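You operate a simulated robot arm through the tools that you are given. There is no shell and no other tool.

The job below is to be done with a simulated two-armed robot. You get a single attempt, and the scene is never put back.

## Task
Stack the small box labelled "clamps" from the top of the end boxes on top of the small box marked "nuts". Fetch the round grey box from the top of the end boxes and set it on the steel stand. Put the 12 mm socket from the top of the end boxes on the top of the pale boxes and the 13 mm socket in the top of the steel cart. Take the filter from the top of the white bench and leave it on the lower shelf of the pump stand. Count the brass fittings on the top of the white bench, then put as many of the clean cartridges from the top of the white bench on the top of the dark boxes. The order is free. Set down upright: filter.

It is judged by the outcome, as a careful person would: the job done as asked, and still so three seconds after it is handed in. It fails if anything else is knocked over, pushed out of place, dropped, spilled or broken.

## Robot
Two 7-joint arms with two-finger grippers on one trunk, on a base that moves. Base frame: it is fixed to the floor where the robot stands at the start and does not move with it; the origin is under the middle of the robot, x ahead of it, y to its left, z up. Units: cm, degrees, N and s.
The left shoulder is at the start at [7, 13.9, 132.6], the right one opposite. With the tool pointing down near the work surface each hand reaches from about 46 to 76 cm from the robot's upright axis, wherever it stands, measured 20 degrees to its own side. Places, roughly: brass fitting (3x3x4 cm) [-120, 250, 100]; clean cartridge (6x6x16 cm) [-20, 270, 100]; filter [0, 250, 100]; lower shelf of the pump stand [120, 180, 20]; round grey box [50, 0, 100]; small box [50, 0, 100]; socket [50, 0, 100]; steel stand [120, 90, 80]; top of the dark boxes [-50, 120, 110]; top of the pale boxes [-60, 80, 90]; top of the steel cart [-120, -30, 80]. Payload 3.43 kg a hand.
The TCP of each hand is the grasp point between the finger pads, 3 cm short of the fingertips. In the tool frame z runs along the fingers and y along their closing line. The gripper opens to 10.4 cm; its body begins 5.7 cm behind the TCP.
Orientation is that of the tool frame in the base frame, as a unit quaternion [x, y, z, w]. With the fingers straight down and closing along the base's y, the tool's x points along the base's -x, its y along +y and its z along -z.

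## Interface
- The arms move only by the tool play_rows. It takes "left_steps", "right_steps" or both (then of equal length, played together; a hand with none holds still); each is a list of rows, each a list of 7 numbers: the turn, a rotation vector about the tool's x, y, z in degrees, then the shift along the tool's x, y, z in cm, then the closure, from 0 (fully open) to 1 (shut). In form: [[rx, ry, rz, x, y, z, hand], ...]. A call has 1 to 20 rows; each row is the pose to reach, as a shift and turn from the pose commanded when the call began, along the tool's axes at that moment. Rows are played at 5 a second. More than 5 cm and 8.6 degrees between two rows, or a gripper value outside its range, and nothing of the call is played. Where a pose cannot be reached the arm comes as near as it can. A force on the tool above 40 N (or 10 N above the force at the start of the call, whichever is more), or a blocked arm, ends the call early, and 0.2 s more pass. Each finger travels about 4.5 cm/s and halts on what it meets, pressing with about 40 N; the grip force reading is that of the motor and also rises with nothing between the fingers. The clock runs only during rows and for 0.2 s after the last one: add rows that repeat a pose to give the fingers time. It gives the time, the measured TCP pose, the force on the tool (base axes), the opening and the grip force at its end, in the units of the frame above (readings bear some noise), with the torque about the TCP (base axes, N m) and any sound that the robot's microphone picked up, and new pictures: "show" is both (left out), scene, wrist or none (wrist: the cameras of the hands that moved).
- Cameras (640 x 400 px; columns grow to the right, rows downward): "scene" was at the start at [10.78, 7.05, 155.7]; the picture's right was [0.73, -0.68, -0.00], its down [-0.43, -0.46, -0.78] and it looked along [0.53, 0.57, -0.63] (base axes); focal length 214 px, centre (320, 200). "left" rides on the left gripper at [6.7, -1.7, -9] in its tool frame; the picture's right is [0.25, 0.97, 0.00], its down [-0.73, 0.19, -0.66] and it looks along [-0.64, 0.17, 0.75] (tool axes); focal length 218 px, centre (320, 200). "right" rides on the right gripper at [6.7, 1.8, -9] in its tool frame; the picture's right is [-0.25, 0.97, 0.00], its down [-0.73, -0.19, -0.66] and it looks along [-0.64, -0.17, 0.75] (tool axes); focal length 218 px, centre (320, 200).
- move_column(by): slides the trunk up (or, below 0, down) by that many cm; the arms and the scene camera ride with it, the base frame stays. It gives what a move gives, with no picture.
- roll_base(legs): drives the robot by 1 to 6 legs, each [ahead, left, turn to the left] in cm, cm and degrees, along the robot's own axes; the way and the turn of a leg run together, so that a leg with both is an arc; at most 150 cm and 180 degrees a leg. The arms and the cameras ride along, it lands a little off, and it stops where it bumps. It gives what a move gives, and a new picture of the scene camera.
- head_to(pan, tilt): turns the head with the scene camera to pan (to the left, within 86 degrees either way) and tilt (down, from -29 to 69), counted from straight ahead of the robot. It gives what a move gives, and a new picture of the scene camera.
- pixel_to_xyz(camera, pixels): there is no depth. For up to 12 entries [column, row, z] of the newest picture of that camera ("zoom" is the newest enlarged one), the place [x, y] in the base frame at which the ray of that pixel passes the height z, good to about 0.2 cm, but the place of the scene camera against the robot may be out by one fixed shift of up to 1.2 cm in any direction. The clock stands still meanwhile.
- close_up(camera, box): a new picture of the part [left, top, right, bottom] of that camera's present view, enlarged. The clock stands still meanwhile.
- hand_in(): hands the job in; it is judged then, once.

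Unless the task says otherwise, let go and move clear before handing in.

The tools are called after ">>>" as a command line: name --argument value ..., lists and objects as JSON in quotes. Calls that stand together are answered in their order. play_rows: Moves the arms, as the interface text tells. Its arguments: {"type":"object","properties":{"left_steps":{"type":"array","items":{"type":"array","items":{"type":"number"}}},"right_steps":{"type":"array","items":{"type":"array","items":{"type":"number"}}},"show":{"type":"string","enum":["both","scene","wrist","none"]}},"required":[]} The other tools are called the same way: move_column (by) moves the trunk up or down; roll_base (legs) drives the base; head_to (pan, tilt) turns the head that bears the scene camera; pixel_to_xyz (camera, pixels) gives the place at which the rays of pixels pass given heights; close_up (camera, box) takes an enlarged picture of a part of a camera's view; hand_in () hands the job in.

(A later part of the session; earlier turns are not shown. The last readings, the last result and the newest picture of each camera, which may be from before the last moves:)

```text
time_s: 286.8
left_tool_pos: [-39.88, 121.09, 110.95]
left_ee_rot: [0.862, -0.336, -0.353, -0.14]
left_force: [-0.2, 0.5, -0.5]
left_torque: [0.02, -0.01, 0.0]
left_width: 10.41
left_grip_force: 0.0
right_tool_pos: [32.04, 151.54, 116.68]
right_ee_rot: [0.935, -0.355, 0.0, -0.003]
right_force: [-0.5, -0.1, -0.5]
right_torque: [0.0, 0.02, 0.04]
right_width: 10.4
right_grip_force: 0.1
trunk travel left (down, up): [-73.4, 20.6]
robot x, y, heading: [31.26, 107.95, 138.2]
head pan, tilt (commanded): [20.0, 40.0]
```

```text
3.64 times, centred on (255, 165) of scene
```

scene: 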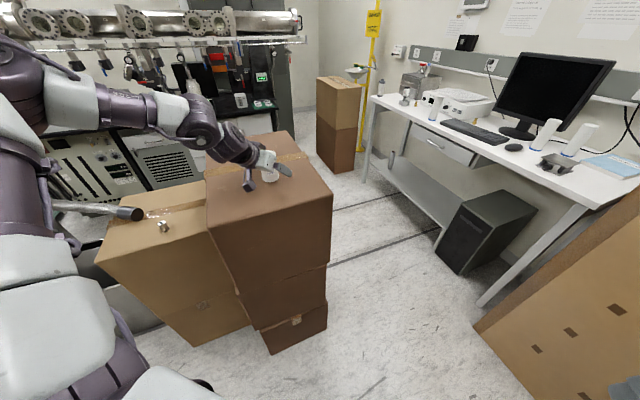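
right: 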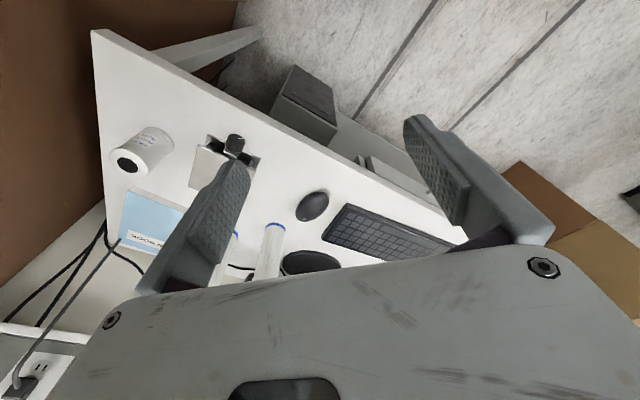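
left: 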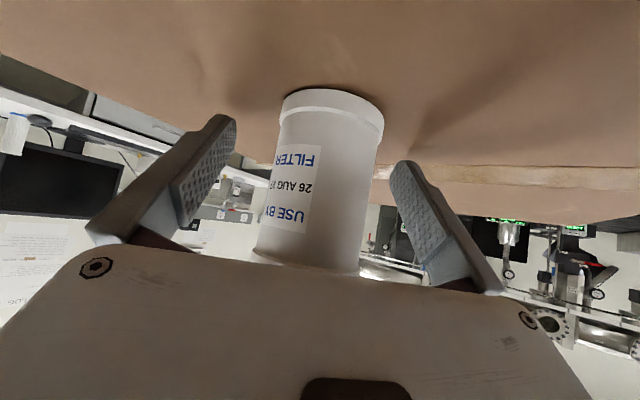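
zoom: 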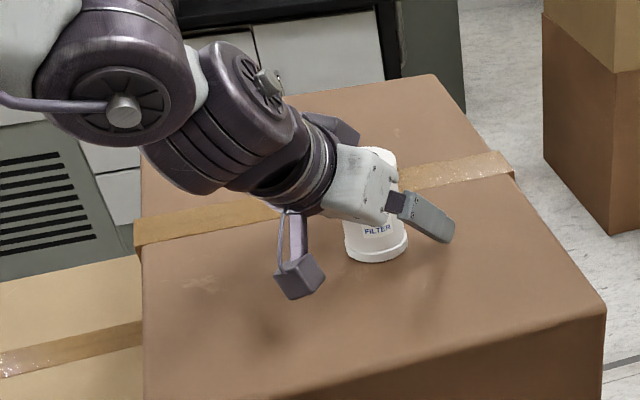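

The filter is centred between the tilted fingers. I close.

>>> play_rows --left_steps '[[0, 0, 0, 0, 0.1, 0, 0.2], [0, 0, 0, 0, 0.1, 0, 0.35], [0, 0, 0, 0, 0.1, 0, 0.5], [0, 0, 0, 0, 0.1, 0, 0.7], [0, 0, 0, 0, 0.1, 0, 1], [0, 0, 0, 0, 0.1, 0, 1], [0, 0, 0, 0, 0.1, 0, 1]]' --show "wrist"

```text
time_s: 288.4
left_tool_pos: [-39.83, 120.97, 110.88]
left_ee_rot: [0.862, -0.337, -0.352, -0.14]
left_force: [-1.4, 0.0, 4.2]
left_torque: [-0.11, 0.13, 0.01]
left_width: 5.27
left_grip_force: 40.2
right_tool_pos: [32.02, 151.59, 116.93]
right_ee_rot: [0.935, -0.354, 0.0, -0.003]
right_force: [0.3, -0.1, 1.0]
right_torque: [-0.01, 0.03, 0.0]
right_width: 10.4
right_grip_force: 0.1
trunk travel left (down, up): [-73.4, 20.6]
robot x, y, heading: [31.27, 108.25, 138.2]
head pan, tilt (commanded): [20.0, 40.0]
```

left: 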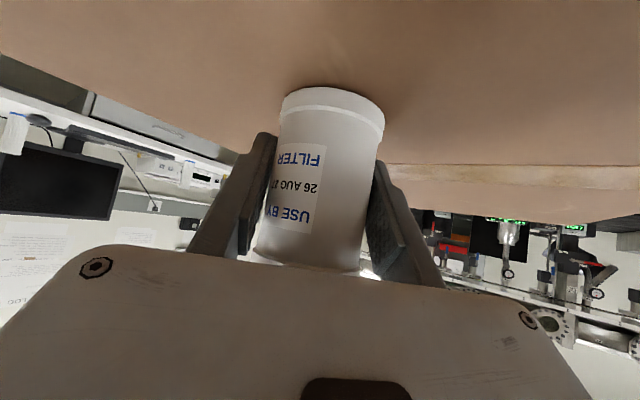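

Held upright in the tilted hand. I lift it vertically 12 cm and retract.

>>> play_rows --left_steps '[[0, 0, 0, -2.1, 0, -2.15, 1], [0, 0, 0, -4.2, 0, -4.3, 1], [0, 0, 0, -6.3, 0, -6.45, 1], [0, 0, 0, -8.4, 0, -8.6, 1], [0, 0, 0, -6.3, 0, -10.7, 1], [0, 0, 0, -4.2, 0, -12.8, 1], [0, 0, 0, -2.1, 0, -14.9, 1], [0, 0, 0, 0, 0, -17, 1], [0, 0, 0, 1.5, 0, -18.5, 1], [0, 0, 0, 1.5, 0, -18.5, 1]]'

```text
time_s: 290.6
left_tool_pos: [-29.78, 111.4, 122.96]
left_ee_rot: [0.862, -0.337, -0.353, -0.139]
left_force: [-1.1, 0.1, -1.3]
left_torque: [-0.01, -0.07, 0.01]
left_width: 5.25
left_grip_force: 40.6
right_tool_pos: [32.07, 151.77, 116.75]
right_ee_rot: [0.935, -0.355, 0.0, -0.002]
right_force: [0.6, 0.1, -0.1]
right_torque: [-0.02, 0.0, -0.03]
right_width: 10.37
right_grip_force: 0.0
trunk travel left (down, up): [-73.4, 20.6]
robot x, y, heading: [31.28, 108.4, 138.0]
head pan, tilt (commanded): [20.0, 40.0]
```

scene: 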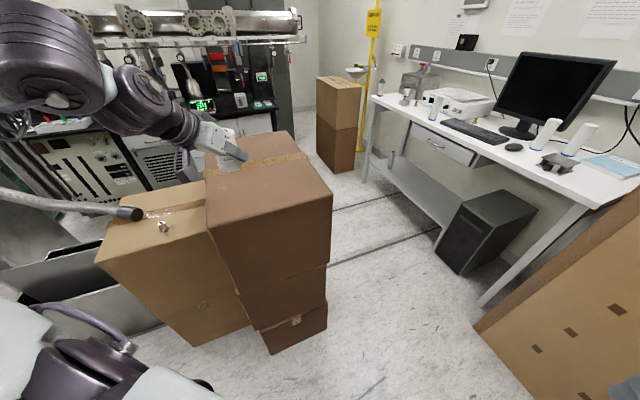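
left: 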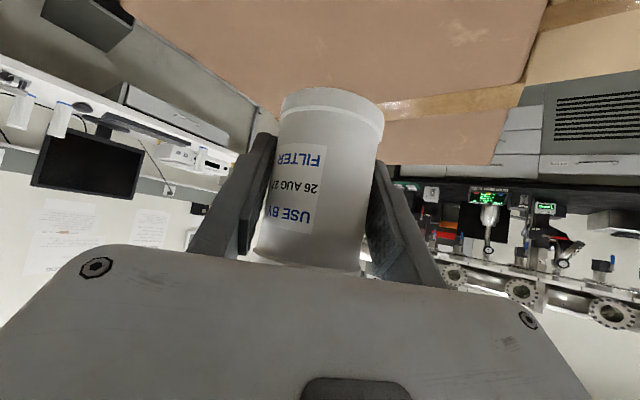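

I turn to heading 0 and shift to (28, 150) in front of the pump stand.

>>> roll_base --legs '[[0, 0, -138], [-3.3, 41.7, 0]]'

>>> move_column --by -72

>>> head_to --pan 25 --tilt 10

```text
time_s: 298.9
left_tool_pos: [74.36, 188.43, 123.13]
left_ee_rot: [0.001, 0.926, -0.003, 0.378]
left_force: [0.1, -0.3, -1.2]
left_torque: [0.02, 0.02, 0.05]
left_width: 5.22
left_grip_force: 40.1
right_tool_pos: [56.17, 116.87, 116.73]
right_ee_rot: [-0.01, 1.0, -0.003, 0.001]
right_force: [0.7, 0.1, 0.1]
right_torque: [0.0, 0.03, 0.0]
right_width: 10.43
right_grip_force: 0.1
trunk travel left (down, up): [-73.4, 20.6]
robot x, y, heading: [27.08, 149.85, 1.0]
head pan, tilt (commanded): [20.0, 40.0]
```

scene: 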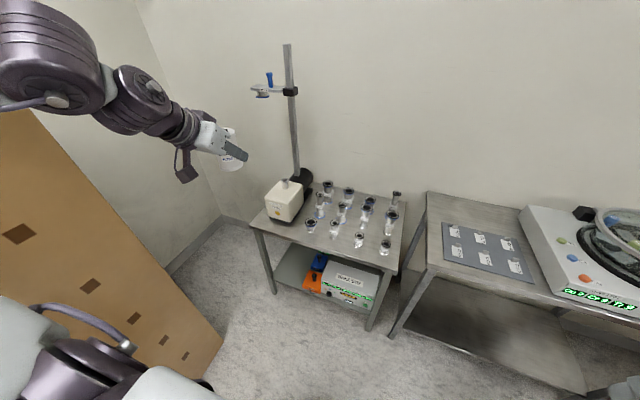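

```text
refused: -72 is not a number from -40 to 40
```

```text
time_s: 299.8
left_tool_pos: [74.34, 188.5, 123.02]
left_ee_rot: [0.001, 0.926, -0.002, 0.378]
left_force: [0.6, 0.0, -1.4]
left_torque: [-0.02, 0.01, -0.03]
left_width: 5.25
left_grip_force: 40.1
right_tool_pos: [56.28, 116.95, 116.88]
right_ee_rot: [-0.01, 1.0, -0.003, 0.002]
right_force: [-0.5, 0.4, -0.5]
right_torque: [-0.02, -0.01, -0.01]
right_width: 10.4
right_grip_force: 0.0
trunk travel left (down, up): [-73.4, 20.6]
robot x, y, heading: [27.44, 149.69, 0.8]
head pan, tilt (commanded): [25.0, 10.0]
```

scene: 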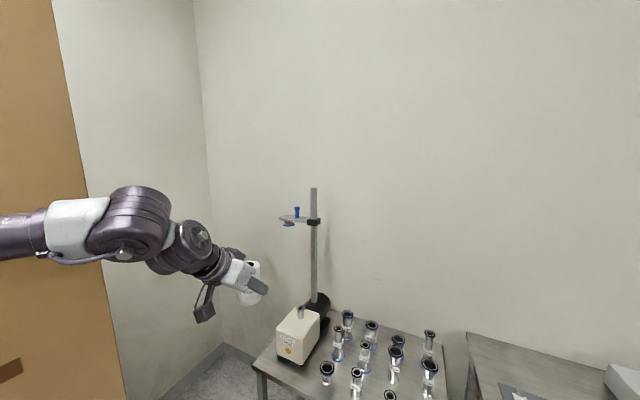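

The column moves at most 40 per call; I lower in two steps.

>>> move_column --by -36

>>> move_column --by -36

>>> head_to --pan 30 --tilt 15

```text
time_s: 303.3
left_tool_pos: [74.37, 188.46, 87.06]
left_ee_rot: [0.001, 0.926, -0.002, 0.378]
left_force: [0.5, -0.6, -1.8]
left_torque: [0.0, -0.03, -0.01]
left_width: 5.23
left_grip_force: 40.3
right_tool_pos: [56.15, 117.04, 80.79]
right_ee_rot: [-0.011, 1.0, -0.003, 0.0]
right_force: [0.6, -1.6, -0.1]
right_torque: [-0.02, -0.03, 0.02]
right_width: 10.41
right_grip_force: 0.1
trunk travel left (down, up): [-37.4, 56.6]
robot x, y, heading: [27.32, 149.77, 0.9]
head pan, tilt (commanded): [25.0, 10.0]
```

```text
time_s: 306.8
left_tool_pos: [74.3, 188.38, 51.05]
left_ee_rot: [0.0, 0.926, -0.002, 0.378]
left_force: [-0.4, 0.3, -1.8]
left_torque: [0.0, 0.01, 0.03]
left_width: 5.26
left_grip_force: 39.7
right_tool_pos: [56.19, 117.05, 44.83]
right_ee_rot: [-0.011, 1.0, -0.002, 0.0]
right_force: [0.4, -0.2, 0.1]
right_torque: [0.02, 0.03, -0.01]
right_width: 10.4
right_grip_force: 0.0
trunk travel left (down, up): [-1.4, 92.6]
robot x, y, heading: [27.3, 149.72, 0.9]
head pan, tilt (commanded): [25.0, 10.0]
```

```text
time_s: 307.5
left_tool_pos: [74.34, 188.34, 50.98]
left_ee_rot: [0.0, 0.925, -0.003, 0.379]
left_force: [0.4, -0.2, -0.9]
left_torque: [0.03, 0.0, -0.02]
left_width: 5.25
left_grip_force: 40.1
right_tool_pos: [56.09, 116.87, 44.77]
right_ee_rot: [-0.01, 1.0, -0.003, 0.001]
right_force: [0.5, -0.7, -0.1]
right_torque: [-0.01, -0.01, 0.02]
right_width: 10.4
right_grip_force: 0.1
trunk travel left (down, up): [-1.4, 92.6]
robot x, y, heading: [27.44, 149.64, 0.9]
head pan, tilt (commanded): [30.0, 15.0]
```

scene: 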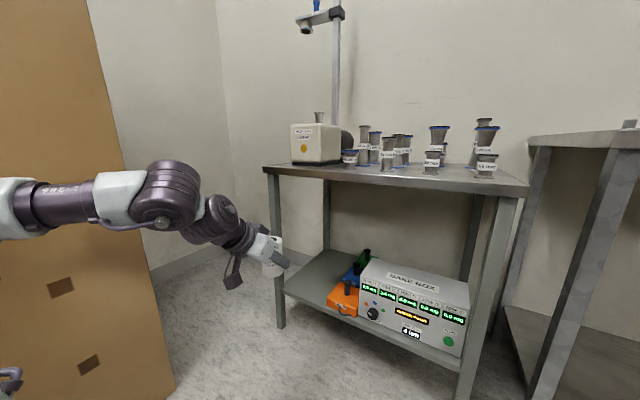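

Now the shelf is well visible: free part at left (290–345, 255–300) between the leg and the orange box (whose near corner is about (98, 187)). I lower the hand to z≈30 in front of the stand at y≈196 first.

>>> play_rows --left_steps '[[0, 0, 0, 2.7, 1.4, 2.8, 1], [0, 0, 0, 5.4, 2.8, 5.6, 1], [0, 0, 0, 8.1, 4.2, 8.4, 1], [0, 0, 0, 10.8, 5.6, 11.2, 1], [0, 0, 0, 13.2, 7, 13.5, 1], [0, 0, 0, 14.4, 7.4, 14.7, 1], [0, 0, 0, 14.4, 7.4, 14.7, 1]]'

```text
time_s: 309.1
left_tool_pos: [74.38, 195.8, 30.42]
left_ee_rot: [0.001, 0.926, -0.002, 0.378]
left_force: [0.2, 0.2, -1.3]
left_torque: [-0.03, -0.02, 0.0]
left_width: 5.23
left_grip_force: 39.8
right_tool_pos: [56.18, 116.99, 44.74]
right_ee_rot: [-0.01, 1.0, -0.002, 0.001]
right_force: [0.5, 0.1, 0.4]
right_torque: [-0.04, 0.03, 0.04]
right_width: 10.39
right_grip_force: 0.0
trunk travel left (down, up): [-1.4, 92.6]
robot x, y, heading: [27.35, 149.76, 0.8]
head pan, tilt (commanded): [30.0, 15.0]
```

scene: 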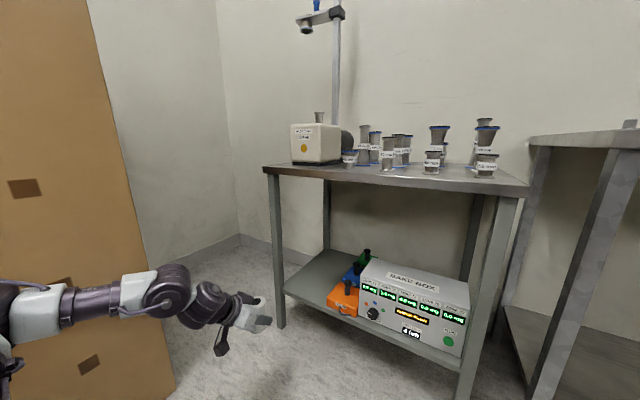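
left: 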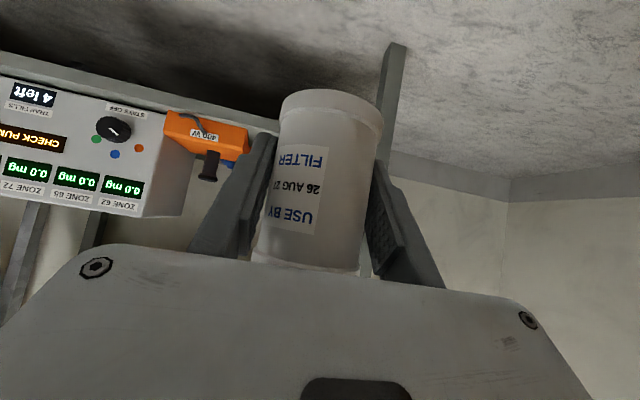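

The gap on the shelf runs from the orange box (y≈188) to the leg (y≈206), so I aim for y≈197. I drive the base 11 cm forward, keeping the hand in front of the shelf.

>>> roll_base --legs '[[11, 1.0, 0]]'

>>> close_up --camera "left" --box '[0, 0, 640, 400]'

```text
time_s: 310.3
left_tool_pos: [85.38, 197.05, 30.25]
left_ee_rot: [0.0, 0.926, -0.002, 0.379]
left_force: [-0.6, 0.7, -0.4]
left_torque: [0.02, 0.01, -0.01]
left_width: 5.22
left_grip_force: 39.9
right_tool_pos: [67.11, 118.07, 44.75]
right_ee_rot: [-0.01, 1.0, -0.003, 0.001]
right_force: [-0.4, 0.0, 0.5]
right_torque: [-0.01, -0.01, -0.04]
right_width: 10.42
right_grip_force: 0.0
trunk travel left (down, up): [-1.4, 92.6]
robot x, y, heading: [38.13, 150.84, 0.8]
head pan, tilt (commanded): [30.0, 15.0]
```

scene: 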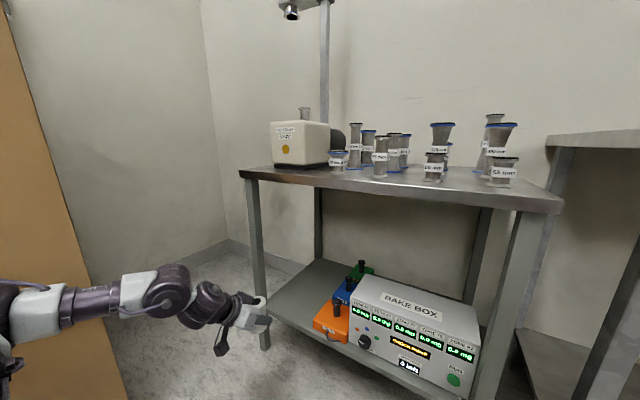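

```text
1.00 times, centred on (320, 200) of left (not enlarged: the box is as wide or as high as the picture)
```

zoom: 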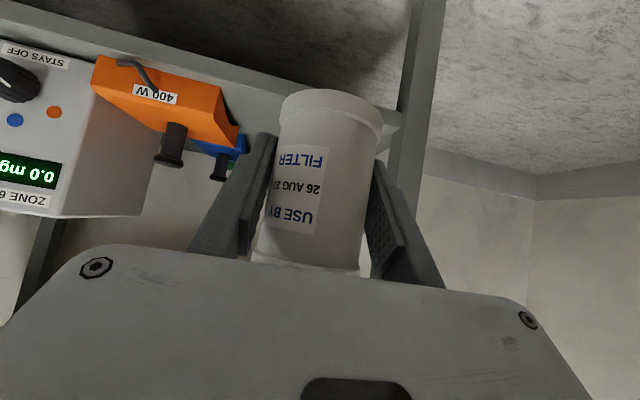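

Aligned at y≈197 with about 2 cm margin each side for the palm. I move 12 cm in over the shelf and check.

>>> play_rows --left_steps '[[0, 0, 0, -2.1, 0, 2.1, 1], [0, 0, 0, -4.3, 0, 4.2, 1], [0, 0, 0, -6.4, 0, 6.3, 1], [0, 0, 0, -8.6, 0, 8.4, 1], [0, 0, 0, -8.6, 0, 8.4, 1]]'

```text
time_s: 311.5
left_tool_pos: [97.43, 196.98, 30.38]
left_ee_rot: [0.001, 0.926, -0.002, 0.379]
left_force: [0.5, 0.6, -1.2]
left_torque: [0.01, 0.0, 0.03]
left_width: 5.22
left_grip_force: 40.0
right_tool_pos: [67.25, 118.16, 44.84]
right_ee_rot: [-0.012, 1.0, -0.002, 0.001]
right_force: [1.0, 1.1, 0.7]
right_torque: [0.03, -0.02, -0.04]
right_width: 10.38
right_grip_force: 0.1
trunk travel left (down, up): [-1.4, 92.6]
robot x, y, heading: [38.07, 150.72, 0.7]
head pan, tilt (commanded): [30.0, 15.0]
```

scene: 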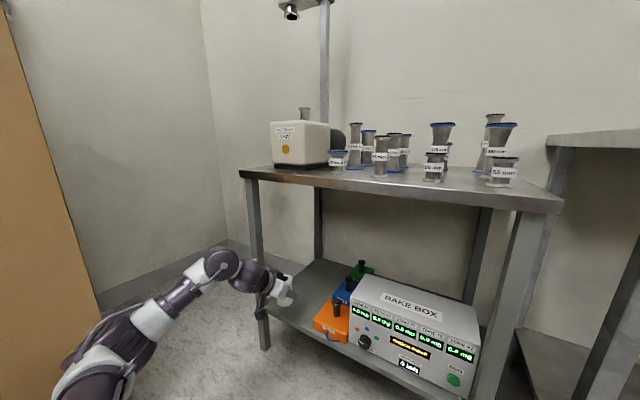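
left: 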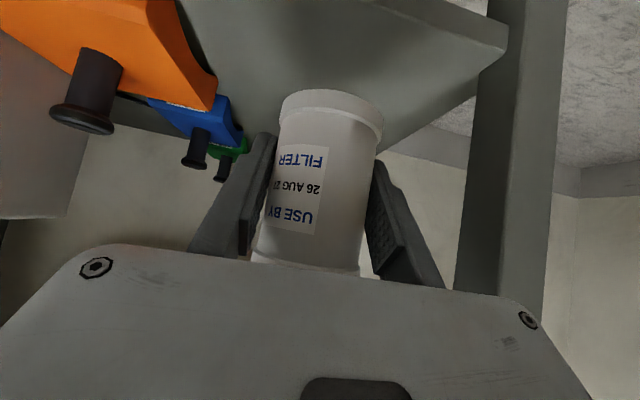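

Clear on both sides. I go 8.5 cm further in, then lower a little.

>>> play_rows --left_steps '[[0, 0, 0, -2, 0, 2, 1], [0, 0, 0, -4, 0, 4, 1], [0, 0, 0, -6.1, 0, 6, 1], [0, 0, 0, -5, 0, 7.1, 1], [0, 0, 0, -4, 0, 8.1, 1], [0, 0, 0, -4, 0, 8.1, 1]]'

```text
time_s: 312.9
left_tool_pos: [106.06, 196.93, 27.36]
left_ee_rot: [-0.001, 0.926, -0.001, 0.378]
left_force: [-0.6, 0.1, -1.7]
left_torque: [0.0, 0.02, 0.01]
left_width: 5.21
left_grip_force: 40.0
right_tool_pos: [67.3, 118.13, 44.84]
right_ee_rot: [-0.01, 1.0, -0.003, 0.0]
right_force: [0.7, 0.4, -0.6]
right_torque: [-0.03, 0.01, 0.01]
right_width: 10.4
right_grip_force: 0.1
trunk travel left (down, up): [-1.4, 92.6]
robot x, y, heading: [38.04, 151.2, 1.1]
head pan, tilt (commanded): [30.0, 15.0]
```

scene: 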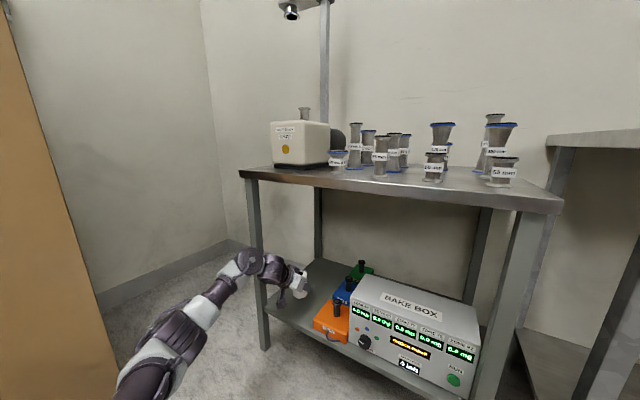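
left: 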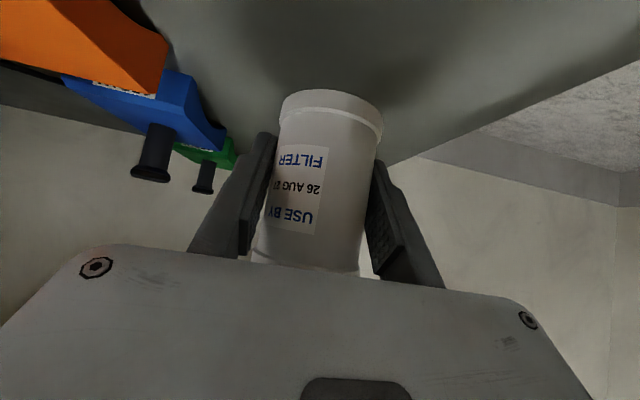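

Over the free shelf area. I lower in small vertical steps until contact.

>>> play_rows --left_steps '[[0, 0, 0, 0.35, 0, 0.36, 1], [0, 0, 0, 0.7, 0, 0.71, 1], [0, 0, 0, 1.05, 0, 1.07, 1], [0, 0, 0, 1.05, 0, 1.07, 1]]' --show "none"

```text
time_s: 313.9
left_tool_pos: [105.89, 197.07, 25.93]
left_ee_rot: [0.0, 0.925, -0.002, 0.379]
left_force: [0.4, 0.5, -1.1]
left_torque: [0.0, 0.01, 0.01]
left_width: 5.21
left_grip_force: 40.2
right_tool_pos: [67.25, 118.22, 44.7]
right_ee_rot: [-0.01, 1.0, -0.002, 0.0]
right_force: [-0.1, -0.2, -0.1]
right_torque: [0.01, 0.0, 0.0]
right_width: 10.35
right_grip_force: 0.0
trunk travel left (down, up): [-1.4, 92.6]
robot x, y, heading: [38.37, 151.01, 0.9]
head pan, tilt (commanded): [30.0, 15.0]
```

>>> play_rows --left_steps '[[0, 0, 0, 0.25, 0, 0.25, 1], [0, 0, 0, 0.5, 0, 0.5, 1], [0, 0, 0, 0.7, 0, 0.7, 1], [0, 0, 0, 0.7, 0, 0.7, 1]]' --show "wrist"

```text
time_s: 314.9
left_tool_pos: [105.91, 196.98, 24.88]
left_ee_rot: [0.0, 0.926, -0.003, 0.379]
left_force: [0.5, -0.3, -1.3]
left_torque: [0.02, 0.01, -0.01]
left_width: 5.23
left_grip_force: 39.8
right_tool_pos: [67.2, 118.16, 44.74]
right_ee_rot: [-0.011, 1.0, -0.002, 0.001]
right_force: [0.5, -1.0, -0.7]
right_torque: [0.0, 0.02, 0.0]
right_width: 10.39
right_grip_force: 0.1
trunk travel left (down, up): [-1.4, 92.6]
robot x, y, heading: [38.31, 151.12, 0.5]
head pan, tilt (commanded): [30.0, 15.0]
```

left: 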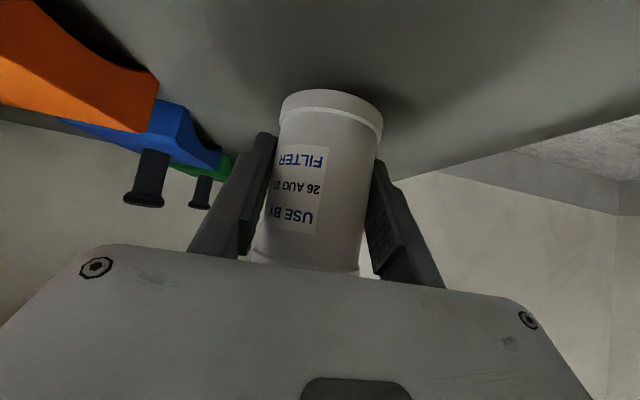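

Not touching yet at z 24.9. I continue.

>>> play_rows --left_steps '[[0, 0, 0, 0.25, 0, 0.25, 1], [0, 0, 0, 0.5, 0, 0.5, 1], [0, 0, 0, 0.7, 0, 0.7, 1], [0, 0, 0, 0.7, 0, 0.7, 1]]' --show "none"

```text
time_s: 315.9
left_tool_pos: [105.86, 196.97, 24.03]
left_ee_rot: [0.0, 0.926, -0.002, 0.378]
left_force: [-0.2, -0.3, -0.5]
left_torque: [0.03, 0.02, 0.0]
left_width: 5.24
left_grip_force: 40.3
right_tool_pos: [67.17, 118.2, 44.76]
right_ee_rot: [-0.01, 1.0, -0.003, 0.0]
right_force: [-0.2, 0.1, 0.2]
right_torque: [0.0, -0.01, -0.01]
right_width: 10.38
right_grip_force: 0.1
trunk travel left (down, up): [-1.4, 92.6]
robot x, y, heading: [38.36, 151.04, 0.7]
head pan, tilt (commanded): [30.0, 15.0]
```

>>> play_rows --left_steps '[[0, 0, 0, 0.25, 0, 0.25, 1], [0, 0, 0, 0.5, 0, 0.5, 1], [0, 0, 0, 0.5, 0, 0.5, 1]]' --show "wrist"

```text
time_s: 316.7
left_tool_pos: [105.93, 197.01, 23.93]
left_ee_rot: [0.0, 0.924, -0.001, 0.383]
left_force: [-0.9, 0.1, 23.6]
left_torque: [0.25, 0.56, 0.02]
left_width: 5.23
left_grip_force: 40.0
right_tool_pos: [67.16, 118.02, 44.89]
right_ee_rot: [-0.01, 1.0, -0.002, 0.002]
right_force: [-0.2, 0.0, 0.3]
right_torque: [0.0, -0.01, 0.01]
right_width: 10.4
right_grip_force: 0.1
trunk travel left (down, up): [-1.4, 92.6]
robot x, y, heading: [38.36, 151.15, 0.9]
head pan, tilt (commanded): [30.0, 15.0]
```

left: 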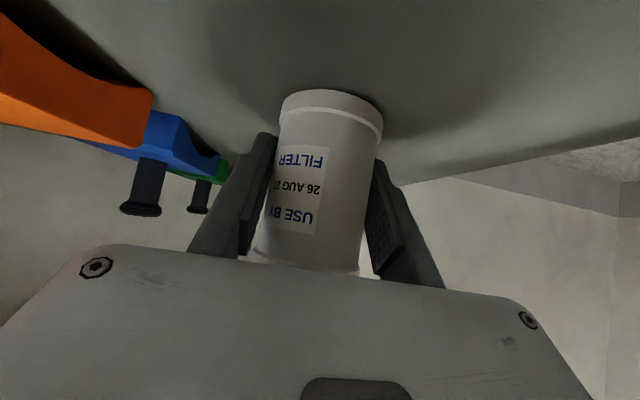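

Contact (24 N). I ease up slightly, open, and back out along the finger direction, then straight out.

>>> play_rows --left_steps '[[0, 0, 0, -0.22, 0, -0.22, 1], [0, 0, 0, -0.22, 0, -0.22, 0.45], [0, 0, 0, -0.22, 0, -0.22, 0.35], [0, 0, 0, -0.22, 0, -0.22, 0.25], [0, 0, 0, -0.22, 0, -0.22, 0.2], [0, 0, 0, -0.22, 0, -0.22, 0.2], [0, 0, 0, -0.2, 0, -2, 0.2], [0, 0, 0, -0.2, 0, -5, 0.2], [0, 0, 0, -0.2, 0, -8, 0.2], [0, 0, 0, 2.5, 0, -10.8, 0.2], [0, 0, 0, 5.3, 0, -13.6, 0.2], [0, 0, 0, 8.1, 0, -16.4, 0.2], [0, 0, 0, 10.9, 0, -19.2, 0.2], [0, 0, 0, 13.7, 0, -22, 0.2], [0, 0, 0, 13.7, 0, -22, 0.2]]'

>>> close_up --camera "scene" --box '[230, 230, 390, 360]'

```text
time_s: 319.9
left_tool_pos: [80.69, 197.17, 29.19]
left_ee_rot: [0.001, 0.926, -0.002, 0.379]
left_force: [0.8, -0.1, 0.3]
left_torque: [-0.02, 0.05, 0.0]
left_width: 8.33
left_grip_force: 0.2
right_tool_pos: [67.06, 118.25, 44.81]
right_ee_rot: [-0.01, 1.0, -0.004, 0.002]
right_force: [0.1, -0.2, 0.1]
right_torque: [0.0, 0.03, 0.0]
right_width: 10.42
right_grip_force: 0.1
trunk travel left (down, up): [-1.4, 92.6]
robot x, y, heading: [38.43, 150.76, 0.8]
head pan, tilt (commanded): [30.0, 15.0]
```

scene: 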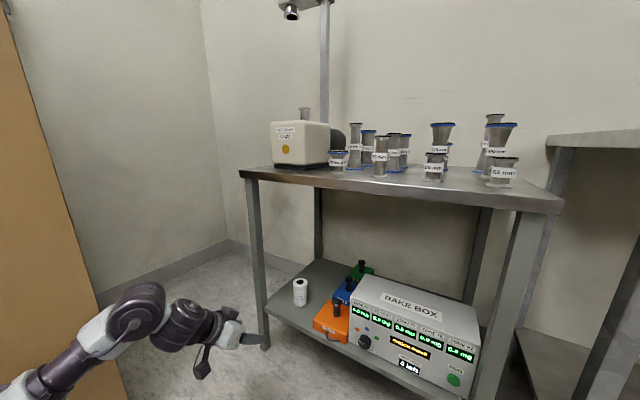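
left: 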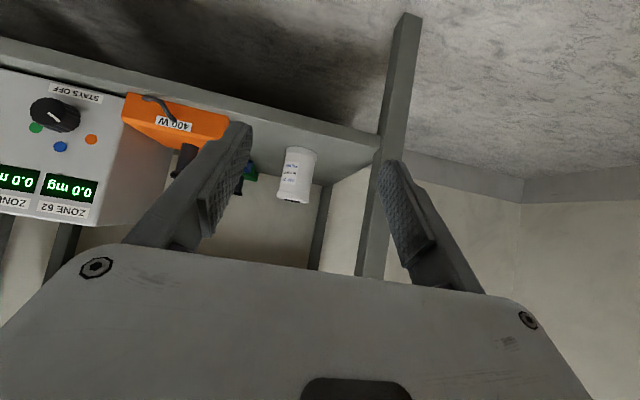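

```text
3.08 times, centred on (310, 295) of scene
```

zoom: 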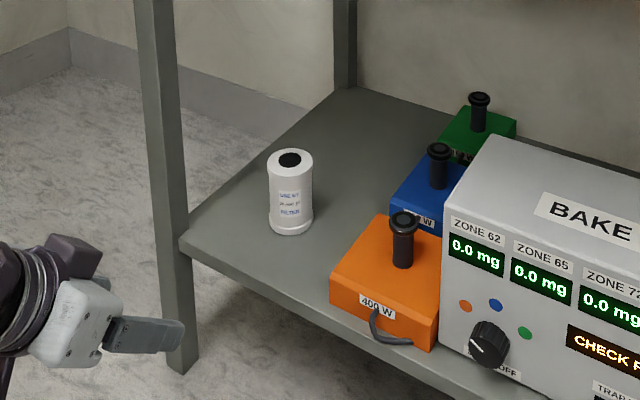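

The filter stands upright on the lower shelf, clear of everything. I back away and raise the trunk.

>>> roll_base --legs '[[-14, 0, 0]]'

>>> move_column --by 38

>>> move_column --by 38

>>> play_rows --left_steps '[[0, 7.5, 0, -1.5, 0, -1.5, 0], [0, 15, 0, -3, 0, -3, 0], [0, 22.5, 0, -5, 0, -5, 0], [0, 30, 0, -7, 0, -7, 0], [0, 37.5, 0, -9, 0, -9, 0], [0, 44.4, 0, -11, -2, -11, 0], [0, 44.4, 0, -13, -5, -13, 0], [0, 44.4, 0, -14, -9, -14, 0], [0, 44.4, 0, -14, -13, -14, 0], [0, 44.4, 0, -14, -17, -14, 0], [0, 44.4, 0, -14, -17, -14, 0]]' --show "scene"

```text
time_s: 321.2
left_tool_pos: [66.87, 196.88, 29.17]
left_ee_rot: [0.001, 0.925, -0.002, 0.379]
left_force: [0.1, -0.5, 0.3]
left_torque: [0.01, 0.01, -0.01]
left_width: 8.3
left_grip_force: 0.0
right_tool_pos: [53.21, 117.82, 44.8]
right_ee_rot: [-0.008, 1.0, -0.002, 0.001]
right_force: [-0.4, 0.2, 0.0]
right_torque: [0.01, -0.01, 0.0]
right_width: 10.43
right_grip_force: 0.0
trunk travel left (down, up): [-1.4, 92.6]
robot x, y, heading: [23.99, 150.84, 0.7]
head pan, tilt (commanded): [30.0, 15.0]
```

scene: 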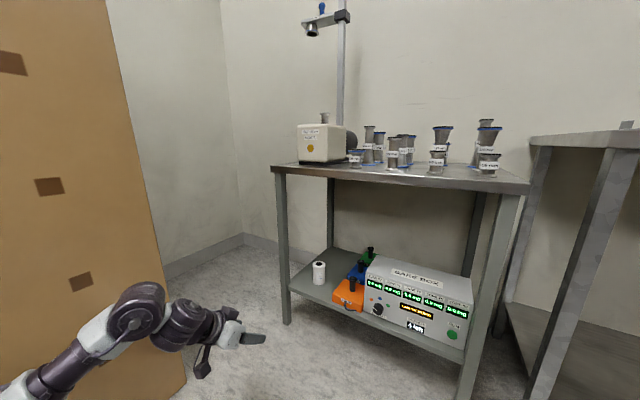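

```text
time_s: 324.9
left_tool_pos: [66.86, 196.86, 67.13]
left_ee_rot: [0.001, 0.925, -0.003, 0.379]
left_force: [0.4, -0.7, -0.4]
left_torque: [0.01, 0.01, 0.0]
left_width: 8.35
left_grip_force: 0.0
right_tool_pos: [53.24, 118.02, 82.87]
right_ee_rot: [-0.009, 1.0, -0.003, 0.001]
right_force: [0.1, -0.9, -0.2]
right_torque: [0.0, 0.02, 0.01]
right_width: 10.37
right_grip_force: 0.2
trunk travel left (down, up): [-39.4, 54.6]
robot x, y, heading: [24.43, 150.53, 0.6]
head pan, tilt (commanded): [30.0, 15.0]
```

```text
time_s: 328.5
left_tool_pos: [66.86, 196.85, 105.26]
left_ee_rot: [0.001, 0.926, -0.003, 0.378]
left_force: [0.5, 0.1, 0.0]
left_torque: [0.0, 0.02, -0.03]
left_width: 8.31
left_grip_force: 0.2
right_tool_pos: [53.15, 117.75, 120.78]
right_ee_rot: [-0.009, 1.0, -0.003, 0.001]
right_force: [-0.5, 0.0, 0.6]
right_torque: [0.01, -0.02, 0.02]
right_width: 10.41
right_grip_force: 0.1
trunk travel left (down, up): [-77.4, 16.6]
robot x, y, heading: [24.32, 150.63, 0.8]
head pan, tilt (commanded): [30.0, 15.0]
```

```text
time_s: 330.9
left_tool_pos: [66.91, 179.88, 125.03]
left_ee_rot: [0.003, 1.0, -0.002, 0.001]
left_force: [0.5, -0.2, 0.1]
left_torque: [-0.02, 0.01, 0.01]
left_width: 10.38
left_grip_force: 0.1
right_tool_pos: [53.18, 117.97, 120.8]
right_ee_rot: [-0.008, 1.0, -0.003, 0.001]
right_force: [-0.3, 0.6, 0.4]
right_torque: [0.02, 0.0, 0.03]
right_width: 10.39
right_grip_force: 0.0
trunk travel left (down, up): [-77.4, 16.6]
robot x, y, heading: [24.6, 150.81, 0.8]
head pan, tilt (commanded): [30.0, 15.0]
```

scene: 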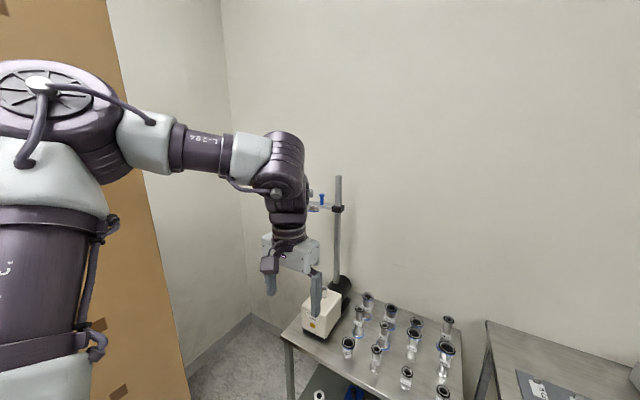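

The left hand is vertical again. Next the cartridges: I drive by safe legs (south, turn to 90, north, west, turn to 50) to approach the bench with the cabinet well clear of both elbows.

>>> roll_base --legs '[[-4, -11, 0], [0, 0, 89.2], [32, 0, 0], [0, 60, 0], [0, 0, -40]]'

>>> head_to --pan 35 --tilt 35

```text
time_s: 342.5
left_tool_pos: [-34.43, 222.86, 125.17]
left_ee_rot: [-0.421, 0.907, -0.001, 0.001]
left_force: [-1.1, 0.5, -0.8]
left_torque: [0.0, -0.01, 0.0]
left_width: 10.38
left_grip_force: 0.0
right_tool_pos: [4.24, 172.78, 120.89]
right_ee_rot: [-0.432, 0.902, -0.002, 0.002]
right_force: [0.6, -0.7, 1.1]
right_torque: [0.05, 0.01, 0.05]
right_width: 10.4
right_grip_force: 0.1
trunk travel left (down, up): [-77.4, 16.6]
robot x, y, heading: [-39.25, 171.96, 50.9]
head pan, tilt (commanded): [30.0, 15.0]
```

scene: 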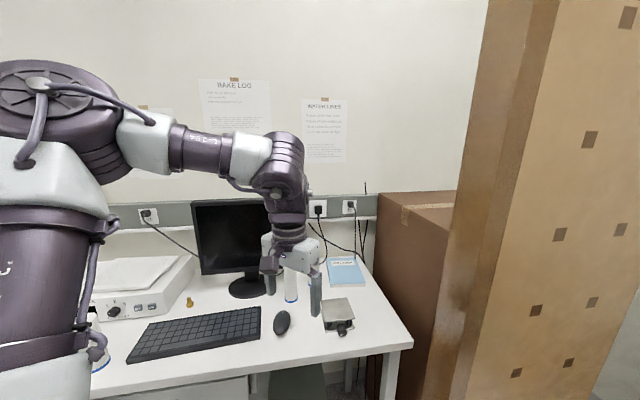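

```text
time_s: 343.4
left_tool_pos: [-34.43, 222.85, 125.14]
left_ee_rot: [-0.421, 0.907, -0.001, 0.001]
left_force: [-0.8, -0.7, 0.1]
left_torque: [0.0, 0.06, -0.01]
left_width: 10.4
left_grip_force: 0.1
right_tool_pos: [4.48, 172.57, 120.77]
right_ee_rot: [-0.432, 0.902, -0.002, 0.002]
right_force: [-0.3, 0.7, -0.8]
right_torque: [0.02, 0.01, -0.01]
right_width: 10.39
right_grip_force: 0.0
trunk travel left (down, up): [-77.4, 16.6]
robot x, y, heading: [-39.25, 171.42, 50.9]
head pan, tilt (commanded): [35.0, 35.0]
```

scene: 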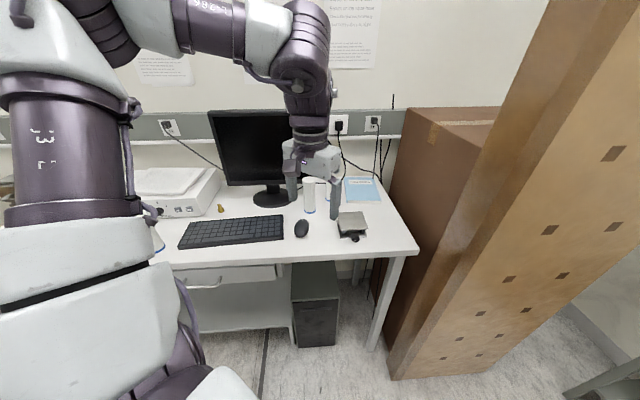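

I move in to about (−28, 193).

>>> roll_base --legs '[[23.6, 4.7, 0]]'

>>> close_up --camera "left" --box '[0, 0, 640, 400]'

```text
time_s: 345.1
left_tool_pos: [-23.22, 243.91, 125.19]
left_ee_rot: [-0.421, 0.907, -0.001, 0.004]
left_force: [0.7, 0.0, -0.9]
left_torque: [0.0, -0.02, 0.02]
left_width: 10.41
left_grip_force: 0.1
right_tool_pos: [15.52, 193.72, 120.89]
right_ee_rot: [-0.432, 0.902, -0.002, 0.004]
right_force: [-0.4, -0.3, -0.2]
right_torque: [0.0, -0.01, -0.02]
right_width: 10.39
right_grip_force: 0.0
trunk travel left (down, up): [-77.4, 16.6]
robot x, y, heading: [-28.04, 192.73, 50.6]
head pan, tilt (commanded): [35.0, 35.0]
```

scene: 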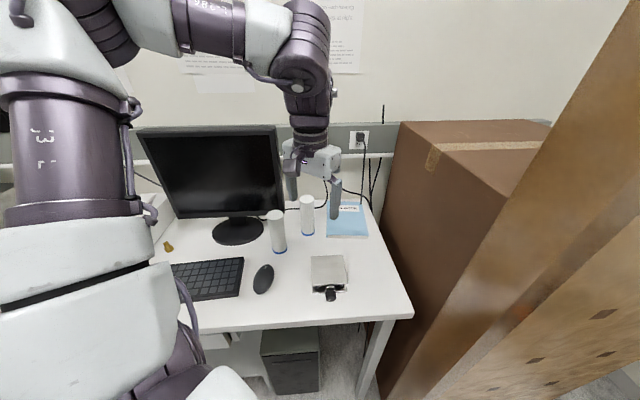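

```text
1.00 times, centred on (320, 200) of left (not enlarged: the box is as wide or as high as the picture)
```

zoom: 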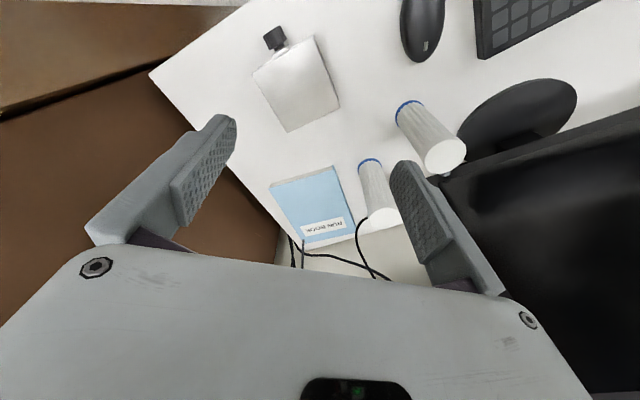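

Cartridges are at (−35.2, 257.6) and (−25, 266). I zoom to judge whether they are clean.

>>> close_up --camera "left" --box '[340, 80, 500, 240]'

>>> close_up --camera "scene" --box '[250, 180, 360, 265]'

>>> head_to --pan 75 --tilt 30

```text
2.50 times, centred on (420, 160) of left
```

zoom: 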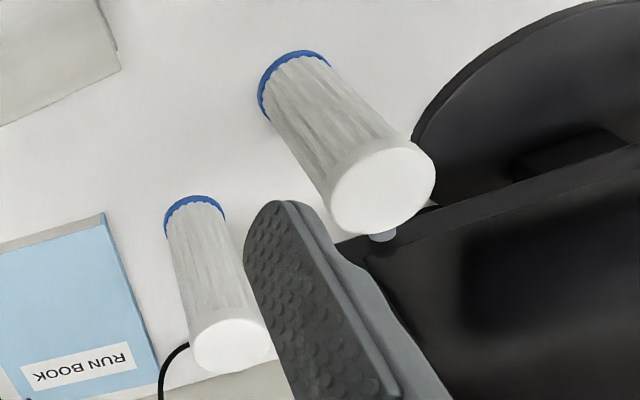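

```text
4.71 times, centred on (305, 222) of scene
```

zoom: 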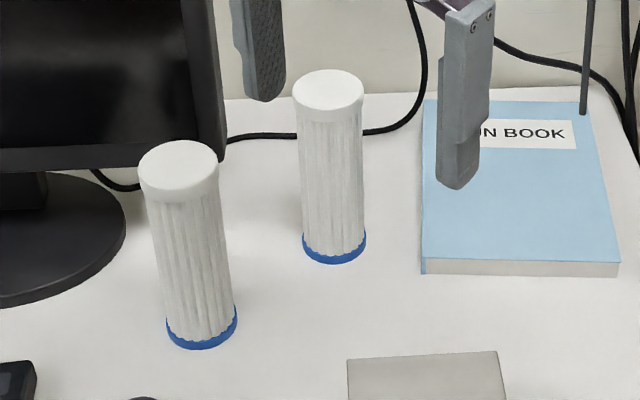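

```text
time_s: 346.2
left_tool_pos: [-23.21, 244.22, 125.17]
left_ee_rot: [-0.421, 0.907, -0.001, 0.002]
left_force: [0.3, 0.1, -0.5]
left_torque: [0.02, -0.05, 0.01]
left_width: 10.4
left_grip_force: 0.1
right_tool_pos: [15.63, 193.99, 120.8]
right_ee_rot: [-0.432, 0.902, -0.002, 0.003]
right_force: [-1.4, 0.1, -0.3]
right_torque: [0.01, -0.02, 0.0]
right_width: 10.4
right_grip_force: 0.0
trunk travel left (down, up): [-77.4, 16.6]
robot x, y, heading: [-28.07, 192.79, 50.9]
head pan, tilt (commanded): [75.0, 30.0]
```

scene: 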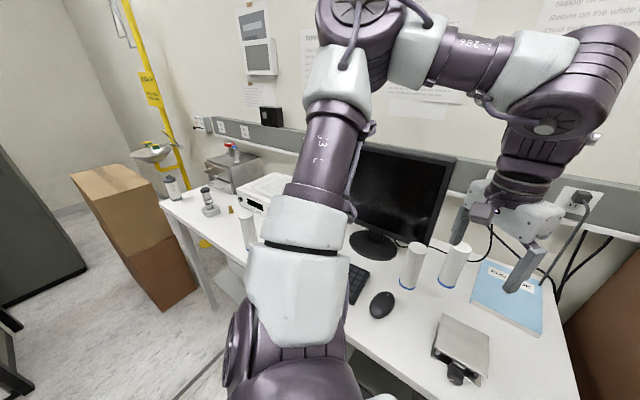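

Both are clean white. I take the left of the two first: move over (−35.2, 257.6) and look before descending.

>>> play_rows --left_steps '[[0, 0, 0, -0.5, 3.6, 0, 0], [0, 0, 0, -1, 7.2, 0, 0], [0, 0, 0, -1.5, 10.8, 0, 0], [0, 0, 0, -2, 14.4, 0, 0], [0, 0, 0, -2.57, 17.9, 1, 0], [0, 0, 0, -2.57, 17.9, 4, 0], [0, 0, 0, -2.57, 17.9, 4, 0]]'

```text
time_s: 347.8
left_tool_pos: [-35.22, 257.57, 121.07]
left_ee_rot: [-0.421, 0.907, -0.001, 0.003]
left_force: [0.1, -0.4, -0.3]
left_torque: [-0.01, 0.06, -0.01]
left_width: 10.42
left_grip_force: 0.0
right_tool_pos: [15.55, 193.82, 120.79]
right_ee_rot: [-0.432, 0.902, -0.003, 0.002]
right_force: [0.0, -0.5, 0.2]
right_torque: [0.02, -0.01, 0.02]
right_width: 10.4
right_grip_force: 0.0
trunk travel left (down, up): [-77.4, 16.6]
robot x, y, heading: [-27.8, 192.94, 50.6]
head pan, tilt (commanded): [75.0, 30.0]
```

scene: 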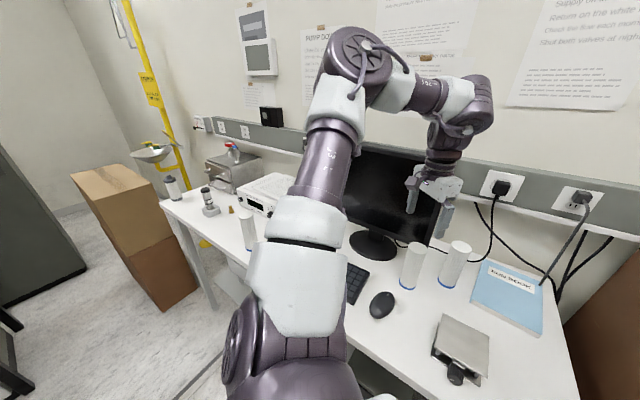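
left: 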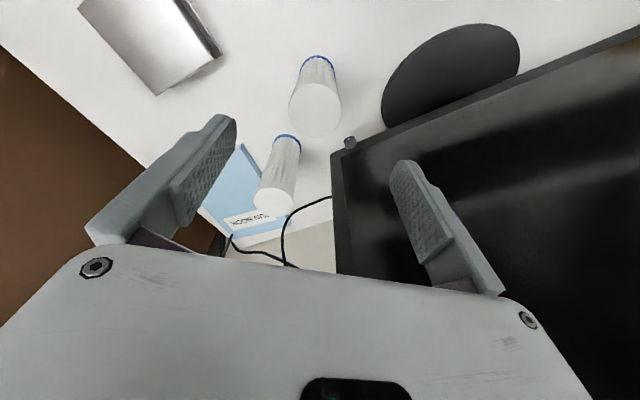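

The monitor's lower corner is only ~6 cm behind this cartridge, so a vertical wrist would be too close. I back the base 12 cm and use the 45° tilted grasp instead.

>>> roll_base --legs '[[-12, 0, 0]]'

>>> play_rows --left_steps '[[0, -7.5, 0, 0, 0, 0, 0], [0, -15, 0, 0, 0, 0, 0], [0, -22.5, 0, 0, 0, 0, 0], [0, -30, 0, 0, 0, 0, 0], [0, -37.5, 0, 0, 0, 0, 0], [0, -45, 0, 0, 0, 0, 0], [0, -45, 0, -1, 0, 3, 0], [0, -45, 0, -2, 0, 6, 0], [0, -45, 0, -2, 0, 6, 0]]'

```text
time_s: 349.1
left_tool_pos: [-42.69, 248.48, 120.92]
left_ee_rot: [-0.421, 0.907, -0.001, 0.002]
left_force: [1.1, 0.6, 0.5]
left_torque: [0.04, 0.03, -0.02]
left_width: 10.4
left_grip_force: 0.2
right_tool_pos: [8.05, 184.83, 120.68]
right_ee_rot: [-0.432, 0.902, -0.003, 0.001]
right_force: [0.3, 0.1, 0.1]
right_torque: [-0.05, 0.01, -0.05]
right_width: 10.41
right_grip_force: 0.0
trunk travel left (down, up): [-77.4, 16.6]
robot x, y, heading: [-35.98, 183.78, 51.0]
head pan, tilt (commanded): [75.0, 30.0]
```

scene: 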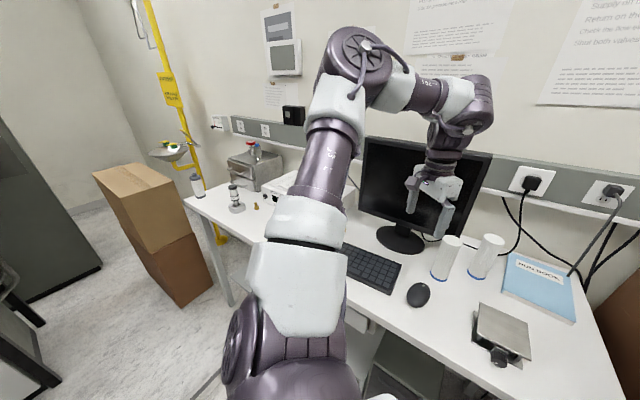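

```text
time_s: 351.1
left_tool_pos: [-41.53, 249.93, 115.12]
left_ee_rot: [-0.391, 0.837, 0.161, 0.349]
left_force: [0.6, 0.4, 0.0]
left_torque: [0.01, -0.02, 0.01]
left_width: 10.4
left_grip_force: 0.1
right_tool_pos: [7.87, 184.54, 120.69]
right_ee_rot: [-0.433, 0.902, -0.002, 0.003]
right_force: [0.2, -0.3, -0.7]
right_torque: [0.01, 0.0, 0.01]
right_width: 10.41
right_grip_force: 0.1
trunk travel left (down, up): [-77.4, 16.6]
robot x, y, heading: [-35.67, 183.34, 50.7]
head pan, tilt (commanded): [75.0, 30.0]
```

scene: 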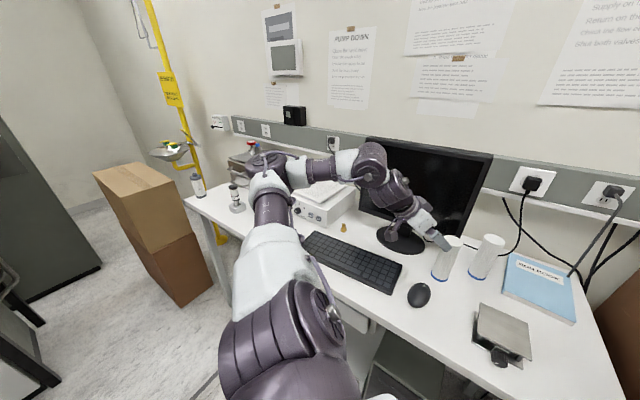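
left: 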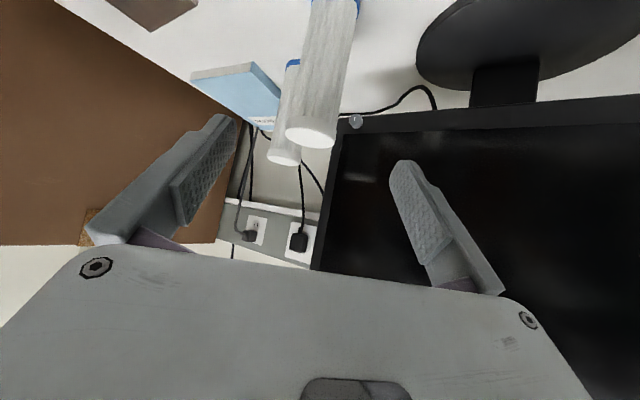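

The cartridge axis is confirmed at (−35, 257.7). I narrow the fingers to 8 cm (the monitor is close on one side) and advance 14 cm along the fingers.

>>> play_rows --left_steps '[[0, 0, 0, 0, 0, 0, 0.23], [0, 0, 0, 0.1, 0, 3, 0.23], [0, 0, 0, 0.2, 0, 6, 0.23], [0, 0, 0, 0.3, 0, 9, 0.23], [0, 0, 0, 0.3, 0, 11, 0.23], [0, 0, 0, 0.3, 0, 11, 0.23]]'

>>> close_up --camera "scene" --box '[360, 170, 520, 300]'

```text
time_s: 352.4
left_tool_pos: [-36.55, 255.64, 107.14]
left_ee_rot: [-0.39, 0.837, 0.16, 0.349]
left_force: [-0.1, 0.1, 0.3]
left_torque: [0.0, 0.0, 0.01]
left_width: 8.04
left_grip_force: 0.1
right_tool_pos: [7.96, 184.52, 120.77]
right_ee_rot: [-0.432, 0.902, -0.002, 0.001]
right_force: [0.2, -0.4, -0.2]
right_torque: [0.05, -0.01, 0.03]
right_width: 10.37
right_grip_force: 0.0
trunk travel left (down, up): [-77.4, 16.6]
robot x, y, heading: [-36.0, 183.92, 50.6]
head pan, tilt (commanded): [75.0, 30.0]
```

scene: 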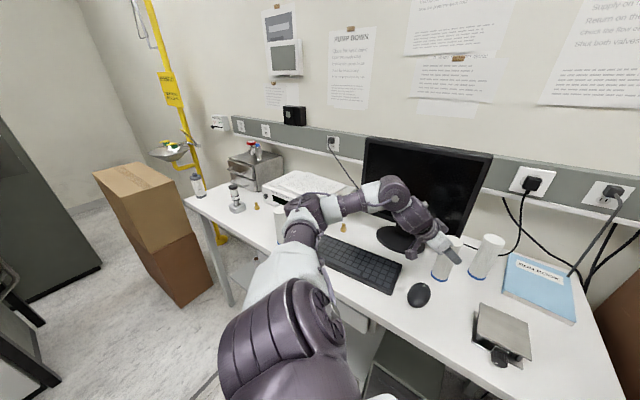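
left: 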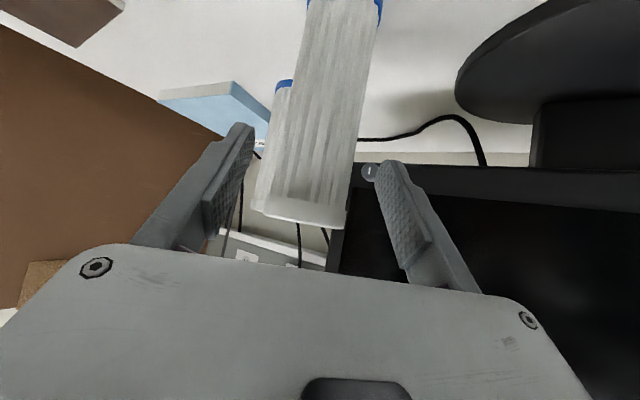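

```text
3.08 times, centred on (440, 235) of scene
```

zoom: 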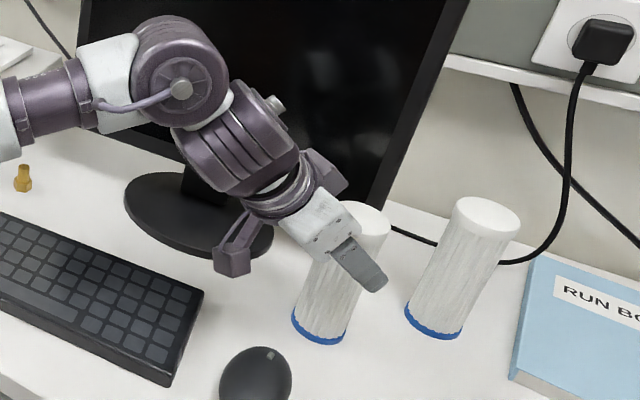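

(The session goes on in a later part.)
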